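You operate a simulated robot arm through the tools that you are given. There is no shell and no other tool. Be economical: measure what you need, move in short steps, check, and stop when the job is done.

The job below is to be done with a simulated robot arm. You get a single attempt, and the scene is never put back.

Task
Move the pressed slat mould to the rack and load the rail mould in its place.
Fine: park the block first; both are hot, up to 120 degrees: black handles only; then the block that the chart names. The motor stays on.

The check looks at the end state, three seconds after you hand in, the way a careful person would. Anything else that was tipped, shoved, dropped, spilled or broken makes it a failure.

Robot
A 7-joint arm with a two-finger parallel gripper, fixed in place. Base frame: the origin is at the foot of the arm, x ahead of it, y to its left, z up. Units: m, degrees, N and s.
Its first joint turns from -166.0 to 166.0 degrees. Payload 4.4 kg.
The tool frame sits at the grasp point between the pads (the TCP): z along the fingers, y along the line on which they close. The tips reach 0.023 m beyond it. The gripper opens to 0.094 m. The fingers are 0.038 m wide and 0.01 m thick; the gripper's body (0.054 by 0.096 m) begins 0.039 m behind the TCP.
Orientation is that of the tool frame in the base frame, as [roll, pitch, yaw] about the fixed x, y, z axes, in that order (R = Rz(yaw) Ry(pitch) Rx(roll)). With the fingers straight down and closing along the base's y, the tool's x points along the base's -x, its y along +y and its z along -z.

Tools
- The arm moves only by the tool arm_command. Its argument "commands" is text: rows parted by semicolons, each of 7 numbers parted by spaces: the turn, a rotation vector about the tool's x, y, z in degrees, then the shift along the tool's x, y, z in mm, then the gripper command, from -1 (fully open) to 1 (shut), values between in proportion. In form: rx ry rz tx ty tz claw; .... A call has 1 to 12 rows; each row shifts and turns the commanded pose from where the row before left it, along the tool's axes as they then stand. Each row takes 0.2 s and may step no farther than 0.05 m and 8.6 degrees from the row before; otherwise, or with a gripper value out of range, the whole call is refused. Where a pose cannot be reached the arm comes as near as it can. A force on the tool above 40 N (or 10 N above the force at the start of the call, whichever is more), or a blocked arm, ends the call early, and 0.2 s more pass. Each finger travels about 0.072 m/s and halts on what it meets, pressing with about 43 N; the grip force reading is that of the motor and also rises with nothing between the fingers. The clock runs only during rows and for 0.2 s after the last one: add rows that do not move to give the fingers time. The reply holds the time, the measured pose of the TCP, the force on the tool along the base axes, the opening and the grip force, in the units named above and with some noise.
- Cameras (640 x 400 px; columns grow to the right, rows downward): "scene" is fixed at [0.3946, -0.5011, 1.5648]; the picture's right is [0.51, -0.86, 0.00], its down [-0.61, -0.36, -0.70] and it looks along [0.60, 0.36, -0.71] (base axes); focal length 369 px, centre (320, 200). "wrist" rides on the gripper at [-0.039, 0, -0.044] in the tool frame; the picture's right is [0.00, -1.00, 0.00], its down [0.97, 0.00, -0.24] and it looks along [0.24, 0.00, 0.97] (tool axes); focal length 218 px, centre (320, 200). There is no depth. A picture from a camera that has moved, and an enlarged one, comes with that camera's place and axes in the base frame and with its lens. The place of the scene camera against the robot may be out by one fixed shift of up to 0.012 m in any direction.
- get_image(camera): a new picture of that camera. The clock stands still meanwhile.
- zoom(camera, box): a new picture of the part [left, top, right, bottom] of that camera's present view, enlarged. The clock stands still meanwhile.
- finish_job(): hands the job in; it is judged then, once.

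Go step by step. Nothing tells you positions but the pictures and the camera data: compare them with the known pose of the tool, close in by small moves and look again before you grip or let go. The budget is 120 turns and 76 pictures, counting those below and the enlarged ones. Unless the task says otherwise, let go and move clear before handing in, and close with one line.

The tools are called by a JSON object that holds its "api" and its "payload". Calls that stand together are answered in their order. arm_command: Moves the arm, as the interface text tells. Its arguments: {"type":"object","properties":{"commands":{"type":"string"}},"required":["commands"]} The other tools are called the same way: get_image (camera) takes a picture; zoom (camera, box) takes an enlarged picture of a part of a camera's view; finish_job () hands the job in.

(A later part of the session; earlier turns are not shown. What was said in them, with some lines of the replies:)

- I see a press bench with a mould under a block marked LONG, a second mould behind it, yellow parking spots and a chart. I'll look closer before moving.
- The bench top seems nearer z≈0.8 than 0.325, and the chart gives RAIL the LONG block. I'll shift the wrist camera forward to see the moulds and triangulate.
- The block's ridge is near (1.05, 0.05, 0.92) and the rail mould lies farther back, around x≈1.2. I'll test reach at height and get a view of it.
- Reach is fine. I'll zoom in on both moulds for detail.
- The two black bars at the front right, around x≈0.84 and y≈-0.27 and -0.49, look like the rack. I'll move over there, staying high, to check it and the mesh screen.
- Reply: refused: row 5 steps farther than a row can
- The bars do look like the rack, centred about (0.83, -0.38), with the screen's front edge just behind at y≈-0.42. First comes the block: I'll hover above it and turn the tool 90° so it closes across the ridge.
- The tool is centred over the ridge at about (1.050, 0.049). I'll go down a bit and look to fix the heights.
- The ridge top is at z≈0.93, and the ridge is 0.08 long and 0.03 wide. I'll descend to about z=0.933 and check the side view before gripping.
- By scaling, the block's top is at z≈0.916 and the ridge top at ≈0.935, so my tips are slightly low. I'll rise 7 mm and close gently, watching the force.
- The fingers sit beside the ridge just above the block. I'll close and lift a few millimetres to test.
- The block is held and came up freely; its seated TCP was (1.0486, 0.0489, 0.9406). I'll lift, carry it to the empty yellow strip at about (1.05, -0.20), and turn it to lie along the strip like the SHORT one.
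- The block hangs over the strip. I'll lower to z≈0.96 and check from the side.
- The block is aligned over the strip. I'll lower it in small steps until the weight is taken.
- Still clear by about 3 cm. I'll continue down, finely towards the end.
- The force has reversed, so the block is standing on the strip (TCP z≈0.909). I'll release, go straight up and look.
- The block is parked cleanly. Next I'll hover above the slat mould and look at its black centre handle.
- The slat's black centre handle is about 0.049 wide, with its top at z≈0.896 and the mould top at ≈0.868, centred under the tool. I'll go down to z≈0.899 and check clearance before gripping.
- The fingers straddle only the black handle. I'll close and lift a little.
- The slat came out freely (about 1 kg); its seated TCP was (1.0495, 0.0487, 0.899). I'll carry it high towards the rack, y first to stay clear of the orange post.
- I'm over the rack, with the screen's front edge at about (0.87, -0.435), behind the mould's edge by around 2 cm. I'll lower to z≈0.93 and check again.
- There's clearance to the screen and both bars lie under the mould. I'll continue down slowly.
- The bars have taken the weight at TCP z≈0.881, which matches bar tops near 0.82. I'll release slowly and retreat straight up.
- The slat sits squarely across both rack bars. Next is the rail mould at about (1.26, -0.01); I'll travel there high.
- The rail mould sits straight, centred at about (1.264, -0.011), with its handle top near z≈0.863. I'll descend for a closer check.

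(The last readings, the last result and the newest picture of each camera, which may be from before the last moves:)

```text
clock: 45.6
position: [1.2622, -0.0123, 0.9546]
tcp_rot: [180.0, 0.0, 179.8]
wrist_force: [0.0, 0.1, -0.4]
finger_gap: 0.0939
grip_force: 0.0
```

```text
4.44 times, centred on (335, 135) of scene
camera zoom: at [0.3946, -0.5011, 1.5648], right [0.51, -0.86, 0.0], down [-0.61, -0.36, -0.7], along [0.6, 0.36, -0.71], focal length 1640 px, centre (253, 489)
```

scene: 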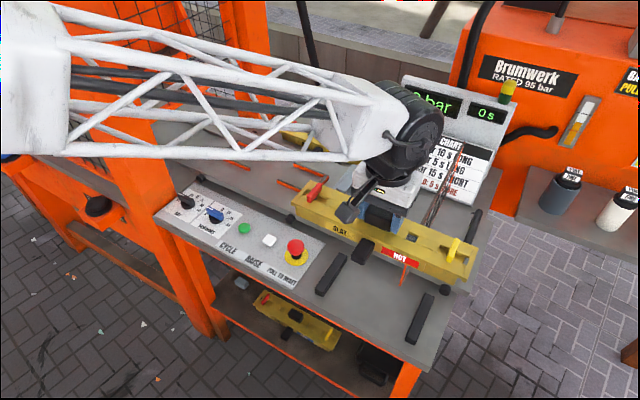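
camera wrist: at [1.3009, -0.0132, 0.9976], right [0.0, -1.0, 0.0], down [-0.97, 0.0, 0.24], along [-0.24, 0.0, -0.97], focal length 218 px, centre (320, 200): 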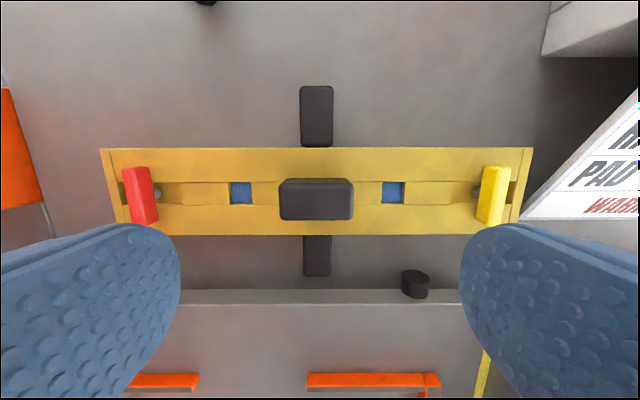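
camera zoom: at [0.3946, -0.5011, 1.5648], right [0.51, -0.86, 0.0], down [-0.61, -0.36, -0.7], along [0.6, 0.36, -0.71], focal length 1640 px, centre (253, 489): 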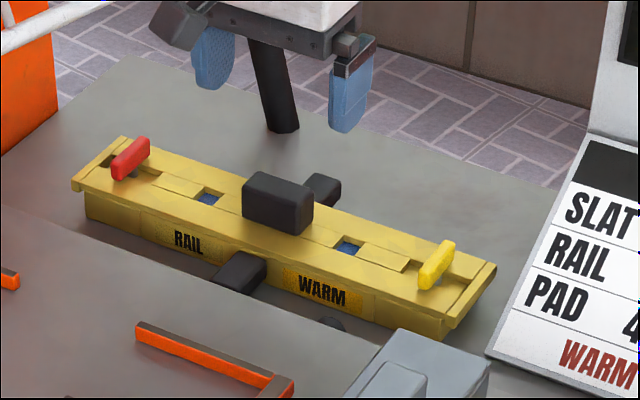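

Rail handle is at about (1.264, -0.011), top z≈0.857, so TCP ≈0.862 matches the slat grip. I'll descend there with a small correction.

{"api": "arm_command", "payload": {"commands": "0 0 0 -1.5 1 40 -1;0 0 0 0 0 30 -1;0 0 0 0 0 20 -1;0 0 0 0 0 0 -0.7;0 0 0 0 0 0 -0.3;0 0 0 0 0 0 -0.2"}}

{"api": "zoom", "payload": {"camera": "scene", "box": [270, 90, 400, 180]}}

{"api": "get_image", "payload": {"camera": "wrist"}}

```text
clock: 47.0
position: [1.2643, -0.0111, 0.8678]
tcp_rot: [-180.0, 0.1, 179.9]
wrist_force: [-1.5, -1.1, 0.2]
finger_gap: 0.0564
grip_force: 0.0
```

```text
4.44 times, centred on (335, 135) of scene
camera zoom: at [0.3946, -0.5011, 1.5648], right [0.51, -0.86, 0.0], down [-0.61, -0.36, -0.7], along [0.6, 0.36, -0.71], focal length 1640 px, centre (253, 489)
```

zoom: 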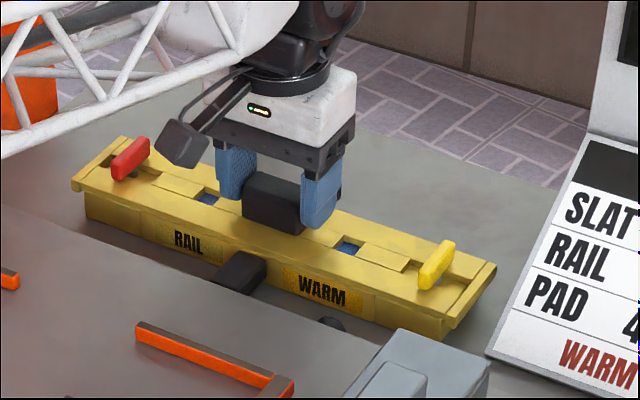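

```text
31 pictures are left
camera wrist: at [1.3029, -0.0114, 0.9086], right [0.0, -1.0, 0.0], down [-0.97, 0.0, 0.24], along [-0.24, 0.0, -0.97], focal length 218 px, centre (320, 200)
```

wrist: 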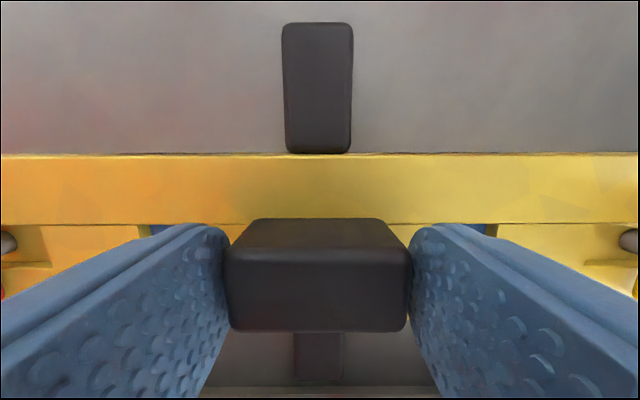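

By comparison with the slat grip, I'm about 6 mm high. I'll lower, close and lift a little.

{"api": "arm_command", "payload": {"commands": "0 0 0 0 0 5.5 -0.2;0 0 0 0 0 0 0;0 0 0 0 0 0 1;0 0 0 0 0 0 1;0 0 0 0 0 0 1"}}

{"api": "arm_command", "payload": {"commands": "0 0 0 0 0 -5 1;0 0 0 0 0 -10 1;0 0 0 0 0 -15 1;0 0 0 0 0 0 1"}}

{"api": "zoom", "payload": {"camera": "scene", "box": [270, 90, 400, 180]}}

```text
clock: 48.2
position: [1.2642, -0.0112, 0.8608]
tcp_rot: [-180.0, 0.0, 179.8]
wrist_force: [0.6, 0.4, -0.7]
finger_gap: 0.0497
grip_force: 43.5
```

```text
clock: 49.2
position: [1.2631, -0.0107, 0.8905]
tcp_rot: [-180.0, -0.1, 179.8]
wrist_force: [0.6, -0.3, -10.7]
finger_gap: 0.0497
grip_force: 43.1
```

```text
4.44 times, centred on (335, 135) of scene
camera zoom: at [0.3946, -0.5011, 1.5648], right [0.51, -0.86, 0.0], down [-0.61, -0.36, -0.7], along [0.6, 0.36, -0.71], focal length 1640 px, centre (253, 489)
```

zoom: 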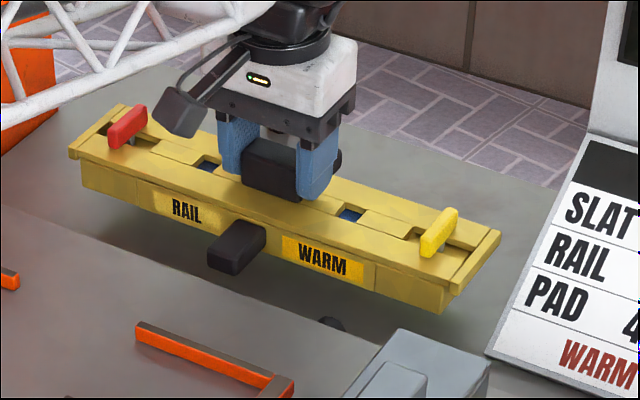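

The rail mould is held and clear. I'll lift it and bring it over the fixture at (1.0495, 0.0487).

{"api": "arm_command", "payload": {"commands": "0 0 0 0 0 -45 1;0 0 0 0 0 -45 1;0 0 0 0 0 -30 1;0 0 0 40 10 0 1;0 0 0 40 10 0 1;0 0 0 40 10 0 1;0 0 0 40 10 0 1;0 0 0 40 10 0 1;0 0 0 14 9 0 1;0 0 0 0 0 0 1"}}

{"api": "get_image", "payload": {"camera": "scene"}}

{"api": "arm_command", "payload": {"commands": "0 0 0 0 0 0 1"}}

```text
clock: 51.4
position: [1.0506, 0.0492, 1.0101]
tcp_rot: [180.0, 0.1, 179.8]
wrist_force: [0.1, 1.0, -10.6]
finger_gap: 0.0499
grip_force: 43.0
```

```text
29 pictures are left
```

scene: 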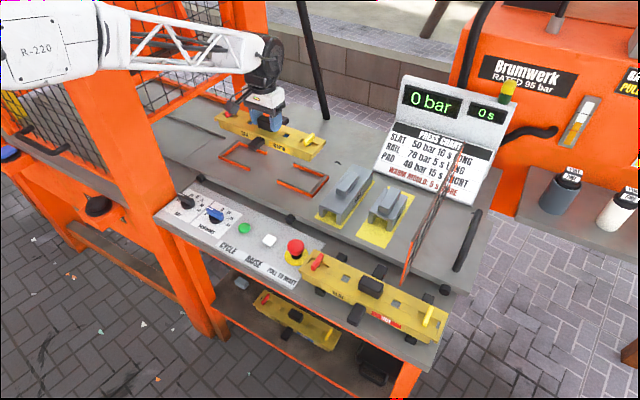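

```text
clock: 51.8
position: [1.0503, 0.0491, 1.0105]
tcp_rot: [180.0, 0.0, 179.8]
wrist_force: [-0.3, -0.2, -10.9]
finger_gap: 0.0497
grip_force: 43.0
```

{"api": "arm_command", "payload": {"commands": "0 0 0 0.6 -0.4 40 1;0 0 0 0 0 35 1;0 0 0 0 0 10 1;0 0 0 0 0 0 1"}}

{"api": "zoom", "payload": {"camera": "scene", "box": [205, 105, 345, 205]}}

{"api": "get_image", "payload": {"camera": "wrist"}}

```text
clock: 52.8
position: [1.0507, 0.0489, 0.9253]
tcp_rot: [179.9, 0.0, 179.8]
wrist_force: [-0.4, -0.1, -10.8]
finger_gap: 0.05
grip_force: 43.1
```

```text
4.00 times, centred on (275, 155) of scene
camera zoom: at [0.3946, -0.5011, 1.5648], right [0.51, -0.86, 0.0], down [-0.61, -0.36, -0.7], along [0.6, 0.36, -0.71], focal length 1476 px, centre (500, 380)
```

zoom: 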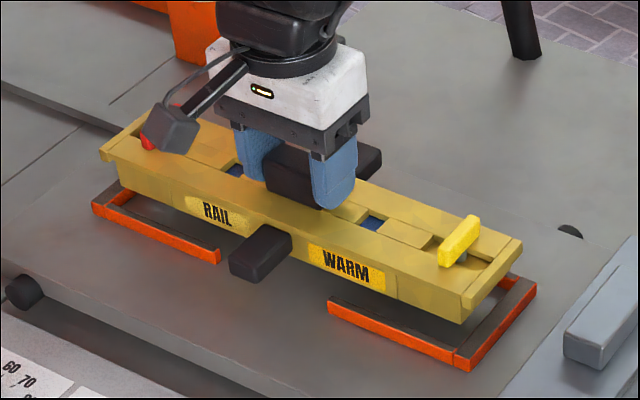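

```text
27 pictures are left
camera wrist: at [1.0887, 0.0485, 0.9674], right [0.0, -1.0, 0.0], down [-0.97, 0.0, 0.24], along [-0.24, 0.0, -0.97], focal length 218 px, centre (320, 200)
```

wrist: 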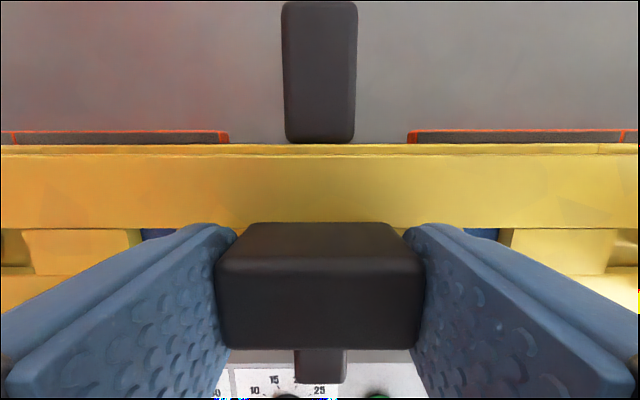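

The held rail mould shows a sliver of its rear face in the wrist view, so it may be pitched slightly. I'll zoom in to check before seating it.

{"api": "zoom", "payload": {"camera": "wrist", "box": [160, 80, 480, 280]}}

{"api": "zoom", "payload": {"camera": "scene", "box": [220, 125, 345, 200]}}

```text
2.00 times, centred on (320, 180) of wrist
camera zoom: at [1.0887, 0.0485, 0.9674], right [0.0, -1.0, 0.0], down [-0.97, 0.0, 0.24], along [-0.24, 0.0, -0.97], focal length 436 px, centre (320, 240)
```

zoom: 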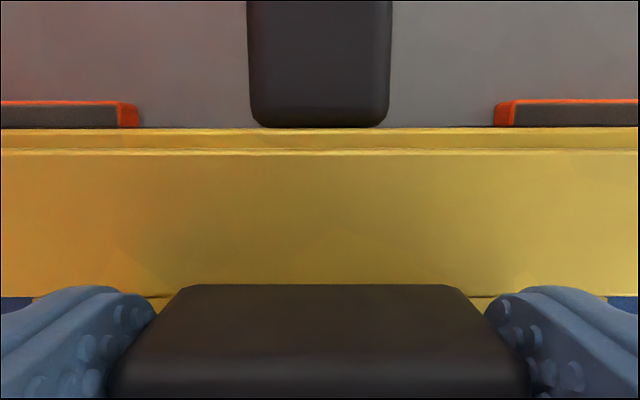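

```text
5.12 times, centred on (282, 162) of scene
camera zoom: at [0.3946, -0.5011, 1.5648], right [0.51, -0.86, 0.0], down [-0.61, -0.36, -0.7], along [0.6, 0.36, -0.71], focal length 1889 px, centre (512, 392)
```

zoom: 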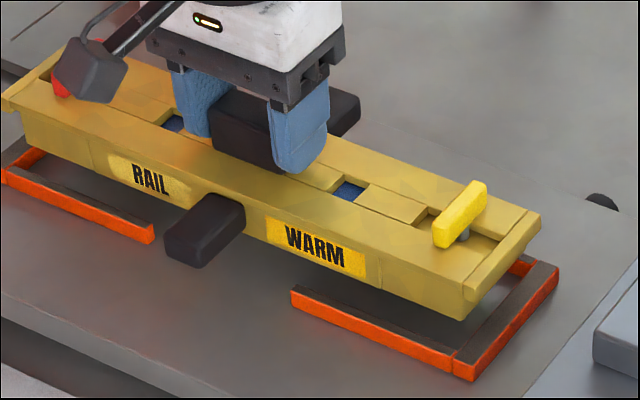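

{"api": "zoom", "payload": {"camera": "scene", "box": [280, 145, 340, 205]}}

{"api": "zoom", "payload": {"camera": "wrist", "box": [0, 100, 640, 400]}}

```text
6.67 times, centred on (310, 175) of scene
camera zoom: at [0.3946, -0.5011, 1.5648], right [0.51, -0.86, 0.0], down [-0.61, -0.36, -0.7], along [0.6, 0.36, -0.71], focal length 2459 px, centre (387, 367)
```

zoom: 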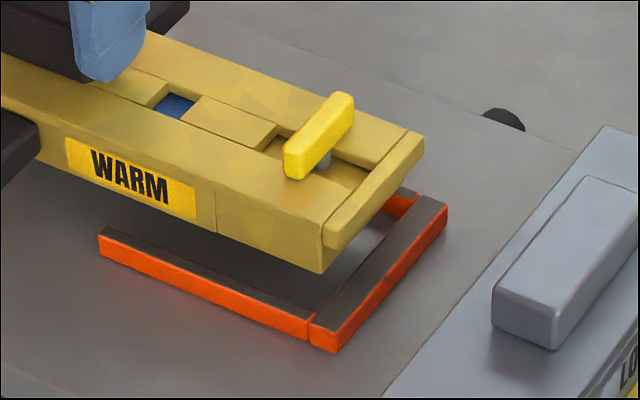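

```text
1.00 times, centred on (320, 250) of wrist
camera zoom: at [1.0887, 0.0485, 0.9674], right [0.0, -1.0, 0.0], down [-0.97, 0.0, 0.24], along [-0.24, 0.0, -0.97], focal length 218 px, centre (320, 150)
```

zoom: 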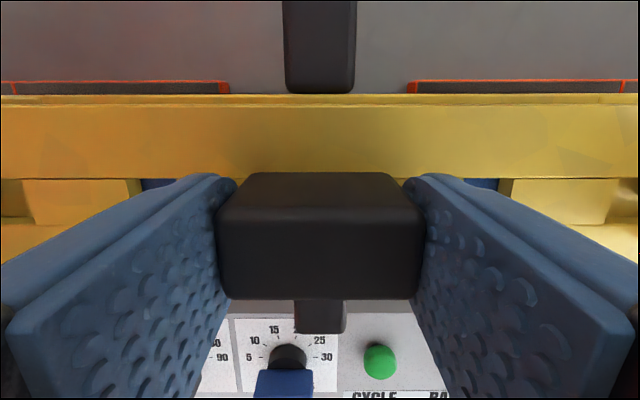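

The scene view shows the mould parallel to the fixture, so it isn't tilted, but rear clearance is tight. I'll lower a few millimetres so the bottom nears the guide tops, then compare edges.

{"api": "arm_command", "payload": {"commands": "0 0 0 0 0 5 1;0 0 0 0 0 4 1;0 0 0 0 0 0 1"}}

{"api": "zoom", "payload": {"camera": "wrist", "box": [0, 60, 640, 260]}}

{"api": "zoom", "payload": {"camera": "scene", "box": [215, 125, 335, 200]}}

```text
clock: 53.6
position: [1.0506, 0.0493, 0.916]
tcp_rot: [179.9, 0.0, 179.8]
wrist_force: [-0.2, 0.2, -10.4]
finger_gap: 0.0498
grip_force: 43.1
```

```text
1.00 times, centred on (320, 160) of wrist
camera zoom: at [1.0882, 0.0483, 0.958], right [0.0, -1.0, 0.0], down [-0.97, 0.0, 0.24], along [-0.24, 0.0, -0.97], focal length 218 px, centre (320, 240)
```

zoom: 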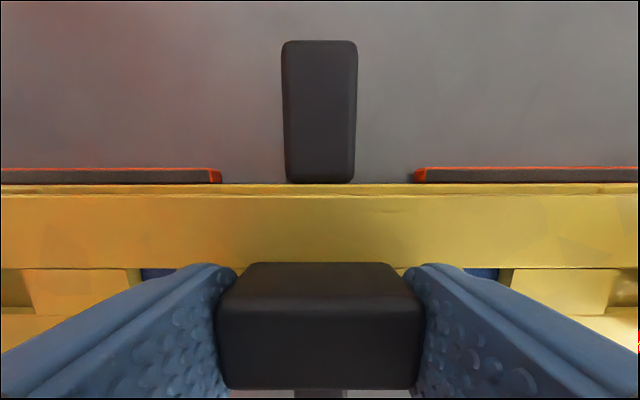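

```text
5.33 times, centred on (275, 162) of scene
camera zoom: at [0.3946, -0.5011, 1.5648], right [0.51, -0.86, 0.0], down [-0.61, -0.36, -0.7], along [0.6, 0.36, -0.71], focal length 1967 px, centre (560, 400)
```

zoom: 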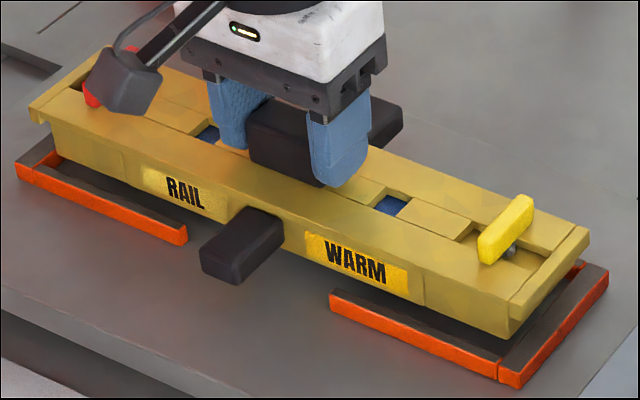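

The mould's lower rear edge lines up right at the rear guide's inner edge. I'll shift about 2 mm forward (−x) and re-check both sides.

{"api": "arm_command", "payload": {"commands": "0 0 0 2 0 0 1;0 0 0 0 0 3 1;0 0 0 0 0 0 1"}}

{"api": "zoom", "payload": {"camera": "wrist", "box": [160, 90, 480, 190]}}

{"api": "zoom", "payload": {"camera": "scene", "box": [265, 150, 335, 200]}}

```text
clock: 54.4
position: [1.048, 0.0482, 0.912]
tcp_rot: [-179.9, 0.0, 179.8]
wrist_force: [-0.3, -0.7, -9.8]
finger_gap: 0.0499
grip_force: 43.2
```

```text
2.00 times, centred on (320, 140) of wrist
camera zoom: at [1.0862, 0.0483, 0.9552], right [0.0, -1.0, 0.0], down [-0.97, 0.0, 0.24], along [-0.24, 0.0, -0.97], focal length 436 px, centre (320, 320)
```

zoom: 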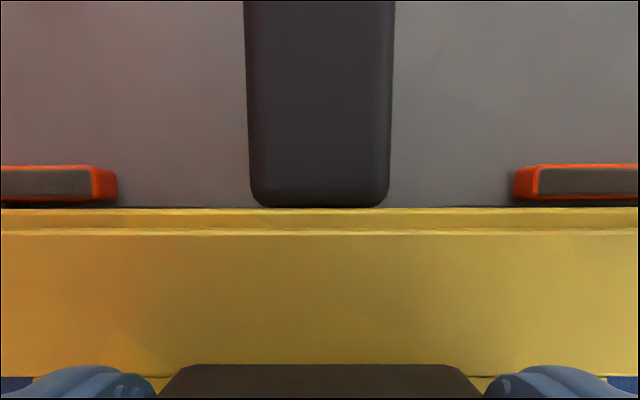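

```text
8.00 times, centred on (300, 175) of scene
camera zoom: at [0.3946, -0.5011, 1.5648], right [0.51, -0.86, 0.0], down [-0.61, -0.36, -0.7], along [0.6, 0.36, -0.71], focal length 2951 px, centre (480, 400)
```

zoom: 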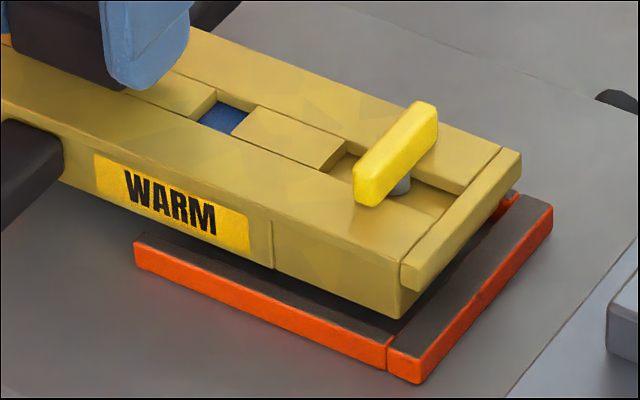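

There's now a visible gap at the rear guide. I'll lower a few more millimetres while watching the force.

{"api": "arm_command", "payload": {"commands": "0 0 0 0 0 2 1;0 0 0 0 0 2 1;0 0 0 0 0 0 1"}}

{"api": "zoom", "payload": {"camera": "scene", "box": [205, 120, 335, 200]}}

```text
clock: 55.2
position: [1.0478, 0.0489, 0.9086]
tcp_rot: [180.0, 0.0, 179.8]
wrist_force: [0.9, 0.5, -10.2]
finger_gap: 0.0497
grip_force: 42.8
```

```text
4.92 times, centred on (270, 160) of scene
camera zoom: at [0.3946, -0.5011, 1.5648], right [0.51, -0.86, 0.0], down [-0.61, -0.36, -0.7], along [0.6, 0.36, -0.71], focal length 1816 px, centre (566, 397)
```

zoom: 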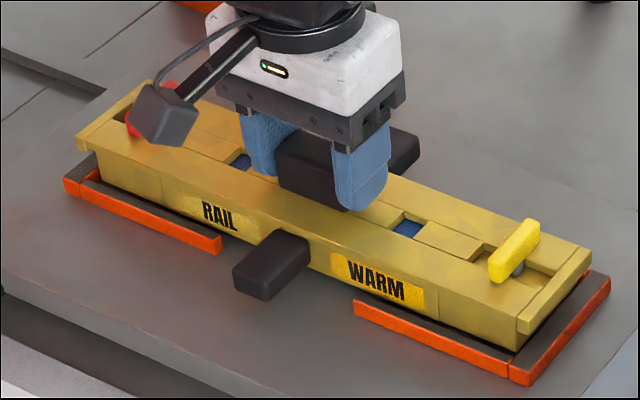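

{"api": "arm_command", "payload": {"commands": "0 0 0 0 0 2 1;0 0 0 0 0 2 1;0 0 0 0 0 0 1"}}

{"api": "arm_command", "payload": {"commands": "0 0 0 0 0 2 1;0 0 0 0 0 1 1;0 0 0 0 0 0 1"}}

```text
clock: 56.0
position: [1.0483, 0.0497, 0.9045]
tcp_rot: [179.9, 0.0, 179.8]
wrist_force: [0.0, 0.3, -9.7]
finger_gap: 0.0497
grip_force: 43.0
```

```text
clock: 56.8
position: [1.0462, 0.0489, 0.9022]
tcp_rot: [-180.0, 0.0, 179.8]
wrist_force: [-1.4, -0.7, -10.9]
finger_gap: 0.0497
grip_force: 43.0
```

{"api": "arm_command", "payload": {"commands": "0 0 0 0 0 1.5 1;0 0 0 0 0 0 1"}}

{"api": "arm_command", "payload": {"commands": "0 0 0 0 0 1.5 1;0 0 0 0 0 0 1"}}

{"api": "zoom", "payload": {"camera": "scene", "box": [205, 120, 335, 200]}}

{"api": "zoom", "payload": {"camera": "wrist", "box": [160, 90, 480, 190]}}

```text
clock: 57.4
position: [1.048, 0.0485, 0.9]
tcp_rot: [180.0, 0.1, 179.8]
wrist_force: [-0.2, -0.9, -3.7]
finger_gap: 0.0497
grip_force: 43.0
```

```text
clock: 58.0
position: [1.0481, 0.0487, 0.8995]
tcp_rot: [180.0, 0.2, 179.8]
wrist_force: [-4.8, 1.7, 13.5]
finger_gap: 0.0499
grip_force: 43.5
```

```text
4.92 times, centred on (270, 160) of scene
camera zoom: at [0.3946, -0.5011, 1.5648], right [0.51, -0.86, 0.0], down [-0.61, -0.36, -0.7], along [0.6, 0.36, -0.71], focal length 1816 px, centre (566, 397)
```

zoom: 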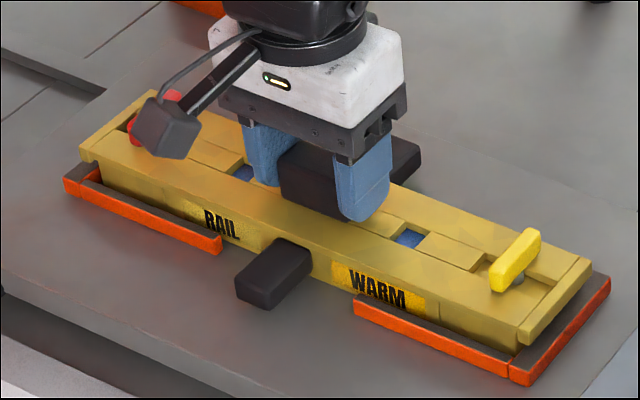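

```text
2.00 times, centred on (320, 140) of wrist
camera zoom: at [1.0867, 0.0483, 0.9431], right [0.0, -1.0, 0.0], down [-0.97, 0.0, 0.24], along [-0.24, 0.0, -0.97], focal length 436 px, centre (320, 320)
```

zoom: 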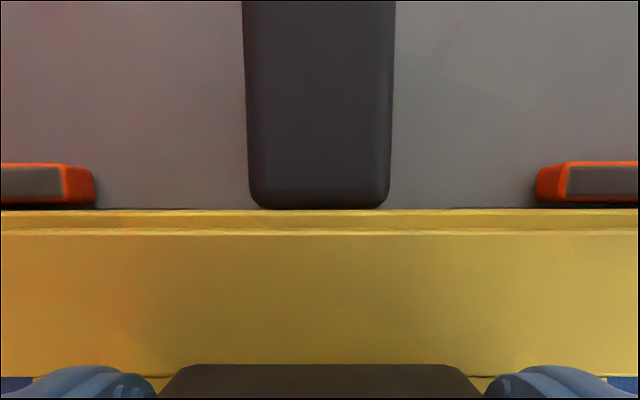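

The rail is seated at the same height as the slat (TCP z≈0.8995), inside the guides. I'll release, back off upwards and inspect.

{"api": "arm_command", "payload": {"commands": "0 0 0 0 0 0 0.1;0 0 0 0 0 0 -0.2;0 0 0 0 0 0 -0.4;0 0 0 0 0 -10 -0.4;0 0 0 0 0 -25 -0.4;0 0 0 0 0 -40 -0.4;0 0 0 0 0 -45 -1;0 0 0 0 0 -40 -1;0 0 0 0 0 0 -1"}}

{"api": "get_image", "payload": {"camera": "wrist"}}

{"api": "zoom", "payload": {"camera": "scene", "box": [205, 110, 335, 200]}}

```text
clock: 60.0
position: [1.0466, 0.0494, 1.0585]
tcp_rot: [-180.0, 0.1, 179.8]
wrist_force: [-0.5, -0.4, 0.0]
finger_gap: 0.0941
grip_force: 0.0
```

```text
15 pictures are left
camera wrist: at [1.0856, 0.0481, 1.1012], right [0.0, -1.0, 0.0], down [-0.97, 0.0, 0.24], along [-0.24, 0.0, -0.97], focal length 218 px, centre (320, 200)
```

wrist: 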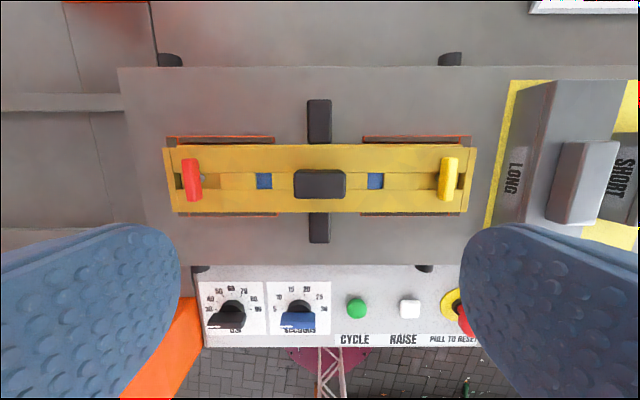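

```text
4.44 times, centred on (270, 155) of scene
camera zoom: at [0.3946, -0.5011, 1.5648], right [0.51, -0.86, 0.0], down [-0.61, -0.36, -0.7], along [0.6, 0.36, -0.71], focal length 1640 px, centre (542, 400)
```

zoom: 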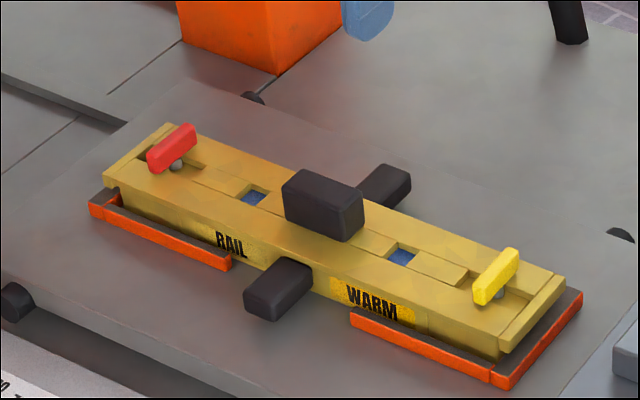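

The rail is well seated. Now I'll fetch the LONG block at its parked spot (1.049, -0.2007), gripping at the height I released it.

{"api": "arm_command", "payload": {"commands": "0 0 0 -1 -45 0 -1;0 0 0 -1 -45 0 -1;0 0 0 0 -45 0 -1;0 0 0 0 -45 0 -1;0 0 0 0 -45 0 -1;0 0 0 0 -25 0 -1;0 0 0 0 0 0 -1;0 0 0 0 0 40 -1;0 0 0 0 0 40 -1;0 0 0 0 0 40 -1;0 0 0 0 0 0 -1"}}

{"api": "get_image", "payload": {"camera": "wrist"}}

```text
clock: 62.4
position: [1.0493, -0.2016, 0.9392]
tcp_rot: [180.0, 0.1, 180.0]
wrist_force: [-0.3, 0.4, -0.1]
finger_gap: 0.0939
grip_force: 0.0
```

```text
13 pictures are left
camera wrist: at [1.0868, -0.202, 0.9821], right [0.0, -1.0, 0.0], down [-0.97, 0.0, 0.24], along [-0.24, 0.0, -0.97], focal length 218 px, centre (320, 200)
```

wrist: 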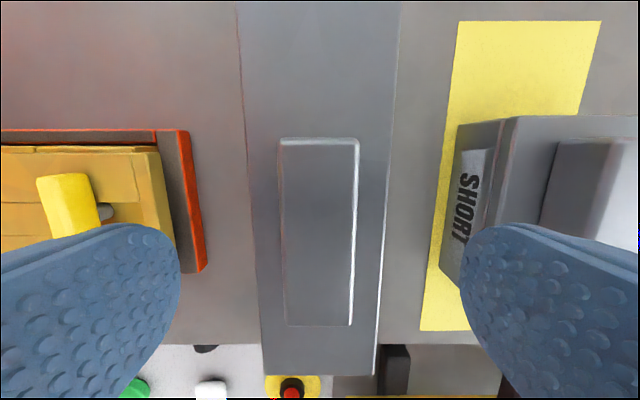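

The ridge is centred. I'll narrow the fingers a bit, go down to z≈0.910, grip and lift a little.

{"api": "arm_command", "payload": {"commands": "0 0 0 0 0 0 -0.4;0 0 0 0 0 15 -0.3;0 0 0 0 0 13 0;0 0 0 0 0 1 0.2;0 0 0 0 0 0 1;0 0 0 0 0 0 1;0 0 0 0 0 0 1"}}

{"api": "arm_command", "payload": {"commands": "0 0 0 0 0 -5 1;0 0 0 0 0 -10 1;0 0 0 0 0 -15 1;0 0 0 0 0 0 1"}}

```text
clock: 64.0
position: [1.0488, -0.2015, 0.9098]
tcp_rot: [-180.0, 0.2, 179.8]
wrist_force: [2.7, -0.5, 0.0]
finger_gap: 0.0297
grip_force: 43.1
```

```text
clock: 65.0
position: [1.0483, -0.2014, 0.9408]
tcp_rot: [180.0, 0.1, 179.8]
wrist_force: [1.0, 0.5, -6.7]
finger_gap: 0.0297
grip_force: 42.7
```

The LONG block is held. I'll lift, turn it back 90° and carry it over the rail mould.

{"api": "arm_command", "payload": {"commands": "0 0 0 0 0 -45 1;0 0 0 0 0 -45 1;0 0 0 0 0 -45 1;0 0 -8.2 0 0 0 1;0 0 -8.2 0 0 0 1;0 0 -8.2 0 0 0 1;0 0 -8.2 0 0 0 1;0 0 -8.2 0 0 0 1;0 0 -8.2 0 0 0 1;0 0 -8.2 0 0 0 1;0 0 -8.2 0 0 0 1;0 0 -8.2 0 0 0 1"}}

{"api": "arm_command", "payload": {"commands": "0 0 -8.2 0 0 0 1;0 0 -8 0 0 0 1;0 0 0 -45 0 0 1;0 0 0 -45 0 0 1;0 0 0 -45 0 0 1;0 0 0 -45 0 0 1;0 0 0 -45 0 0 1;0 0 0 -25 0 0 1;0 0 0 0 0 0 1"}}

{"api": "arm_command", "payload": {"commands": "0 0 0 0 0 45 1;0 0 0 0 0 40 1;0 0 0 0 0 0 1"}}

{"api": "zoom", "payload": {"camera": "scene", "box": [205, 90, 345, 200]}}

```text
clock: 67.6
position: [1.0475, -0.2012, 1.0752]
tcp_rot: [-179.8, -0.1, -106.2]
wrist_force: [0.9, -0.1, -5.7]
finger_gap: 0.0297
grip_force: 43.0
```

```text
clock: 69.6
position: [1.0496, 0.0495, 1.0759]
tcp_rot: [-180.0, 0.0, -90.1]
wrist_force: [-0.3, -0.3, -6.3]
finger_gap: 0.0296
grip_force: 43.0
```

```text
clock: 70.4
position: [1.049, 0.0492, 0.9897]
tcp_rot: [-179.9, 0.0, -90.3]
wrist_force: [1.3, -0.2, -7.4]
finger_gap: 0.0296
grip_force: 43.3
```

```text
3.64 times, centred on (275, 145) of scene
camera zoom: at [0.3946, -0.5011, 1.5648], right [0.51, -0.86, 0.0], down [-0.61, -0.36, -0.7], along [0.6, 0.36, -0.71], focal length 1341 px, centre (484, 400)
```

zoom: 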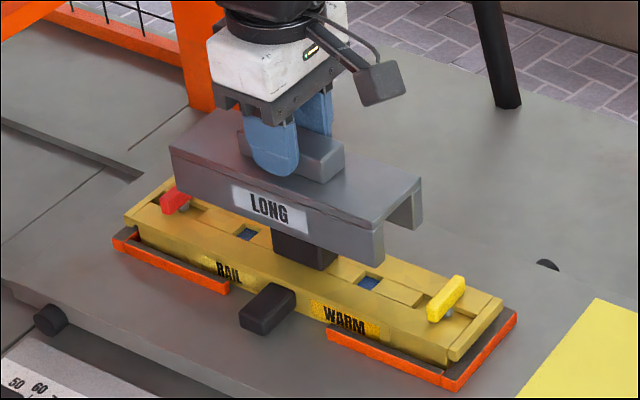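

It's aligned over the mould. I'll lower to just above contact (seating expected near z≈0.941) and then ease down.

{"api": "arm_command", "payload": {"commands": "0 0 0 0 0 15 1;0 0 0 0 0 15 1;0 0 0 0 0 10 1;0 0 0 0 0 4 1;0 0 0 0 0 2 1;0 0 0 0 0 0 1"}}

{"api": "zoom", "payload": {"camera": "scene", "box": [205, 100, 345, 200]}}

```text
clock: 71.8
position: [1.0479, 0.0489, 0.9447]
tcp_rot: [179.8, 0.0, -90.2]
wrist_force: [0.4, -0.3, -6.9]
finger_gap: 0.0299
grip_force: 42.7
```

```text
4.00 times, centred on (275, 150) of scene
camera zoom: at [0.3946, -0.5011, 1.5648], right [0.51, -0.86, 0.0], down [-0.61, -0.36, -0.7], along [0.6, 0.36, -0.71], focal length 1476 px, centre (500, 400)
```

zoom: 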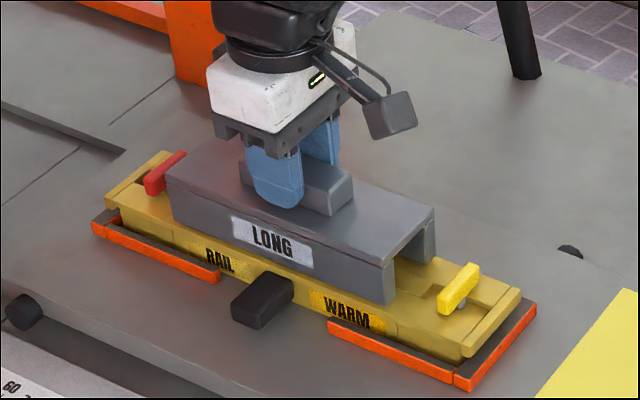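

{"api": "arm_command", "payload": {"commands": "0 0 0 0 0 2 1;0 0 0 0 0 0 1"}}

{"api": "arm_command", "payload": {"commands": "0 0 0 0 0 1.5 1;0 0 0 0 0 0 1"}}

```text
clock: 72.4
position: [1.0494, 0.0489, 0.9426]
tcp_rot: [180.0, 0.0, -90.3]
wrist_force: [0.2, -0.7, -6.7]
finger_gap: 0.0297
grip_force: 43.0
```

```text
clock: 73.0
position: [1.0502, 0.0501, 0.942]
tcp_rot: [180.0, 0.1, -90.1]
wrist_force: [-2.1, -0.2, 7.1]
finger_gap: 0.0299
grip_force: 43.0
```

The block is seated at z≈0.942, matching its first seat. I'll release, rise clear and check.

{"api": "arm_command", "payload": {"commands": "0 0 0 0 0 0 0.4;0 0 0 0 0 0 0;0 0 0 0 0 0 -0.2;0 0 0 0 0 -10 -0.2;0 0 0 0 0 -25 -0.4;0 0 0 0 0 -45 -1;0 0 0 0 0 -45 -1;0 0 0 0 0 -45 -1;0 0 0 0 0 -45 -1;0 0 0 0 0 0 -1"}}

{"api": "get_image", "payload": {"camera": "wrist"}}

{"api": "zoom", "payload": {"camera": "scene", "box": [180, 110, 500, 350]}}

{"api": "zoom", "payload": {"camera": "scene", "box": [205, 100, 345, 200]}}

```text
clock: 75.2
position: [1.0487, 0.0494, 1.1558]
tcp_rot: [-180.0, 0.0, -90.1]
wrist_force: [0.2, -0.4, -0.1]
finger_gap: 0.0939
grip_force: 0.1
```

```text
10 pictures are left
camera wrist: at [1.0494, 0.0874, 1.1983], right [1.0, 0.0, 0.0], down [0.0, -0.97, 0.24], along [0.0, -0.24, -0.97], focal length 218 px, centre (320, 200)
```

wrist: 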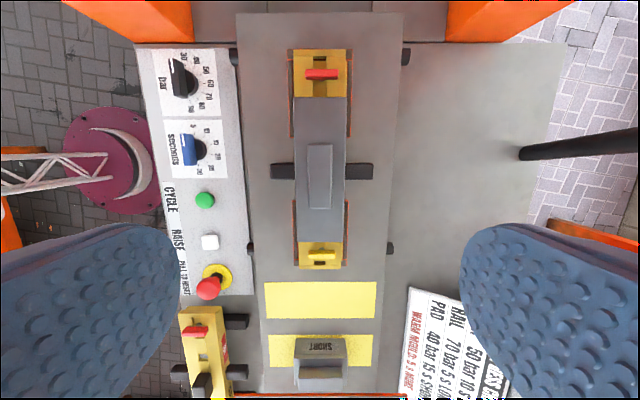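

```text
1.67 times, centred on (340, 230) of scene
camera zoom: at [0.3946, -0.5011, 1.5648], right [0.51, -0.86, 0.0], down [-0.61, -0.36, -0.7], along [0.6, 0.36, -0.71], focal length 615 px, centre (287, 150)
```

zoom: 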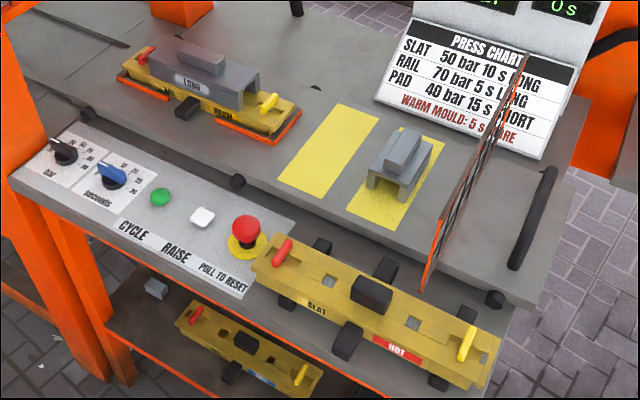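

```text
4.00 times, centred on (275, 150) of scene
camera zoom: at [0.3946, -0.5011, 1.5648], right [0.51, -0.86, 0.0], down [-0.61, -0.36, -0.7], along [0.6, 0.36, -0.71], focal length 1476 px, centre (500, 400)
```

zoom: 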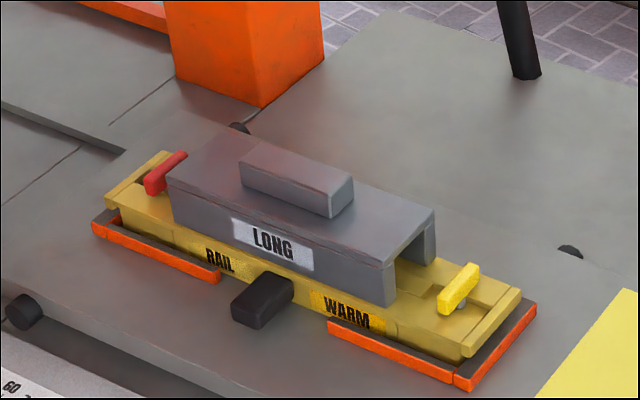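

The slat mould is on the rack, the rail mould is in the fixture with the LONG block on top, and the controls are untouched. The arm is clear, so I'm handing in.

{"api": "finish_job", "payload": {}}

```text
The job is handed in.
```

The slat mould is on the rack, and the rail mould is seated in its place with the LONG block on top, as the chart names. I parked the block first and gripped both moulds only by their black handles. I didn't touch the controls, so the motor stays on, and the arm is clear.
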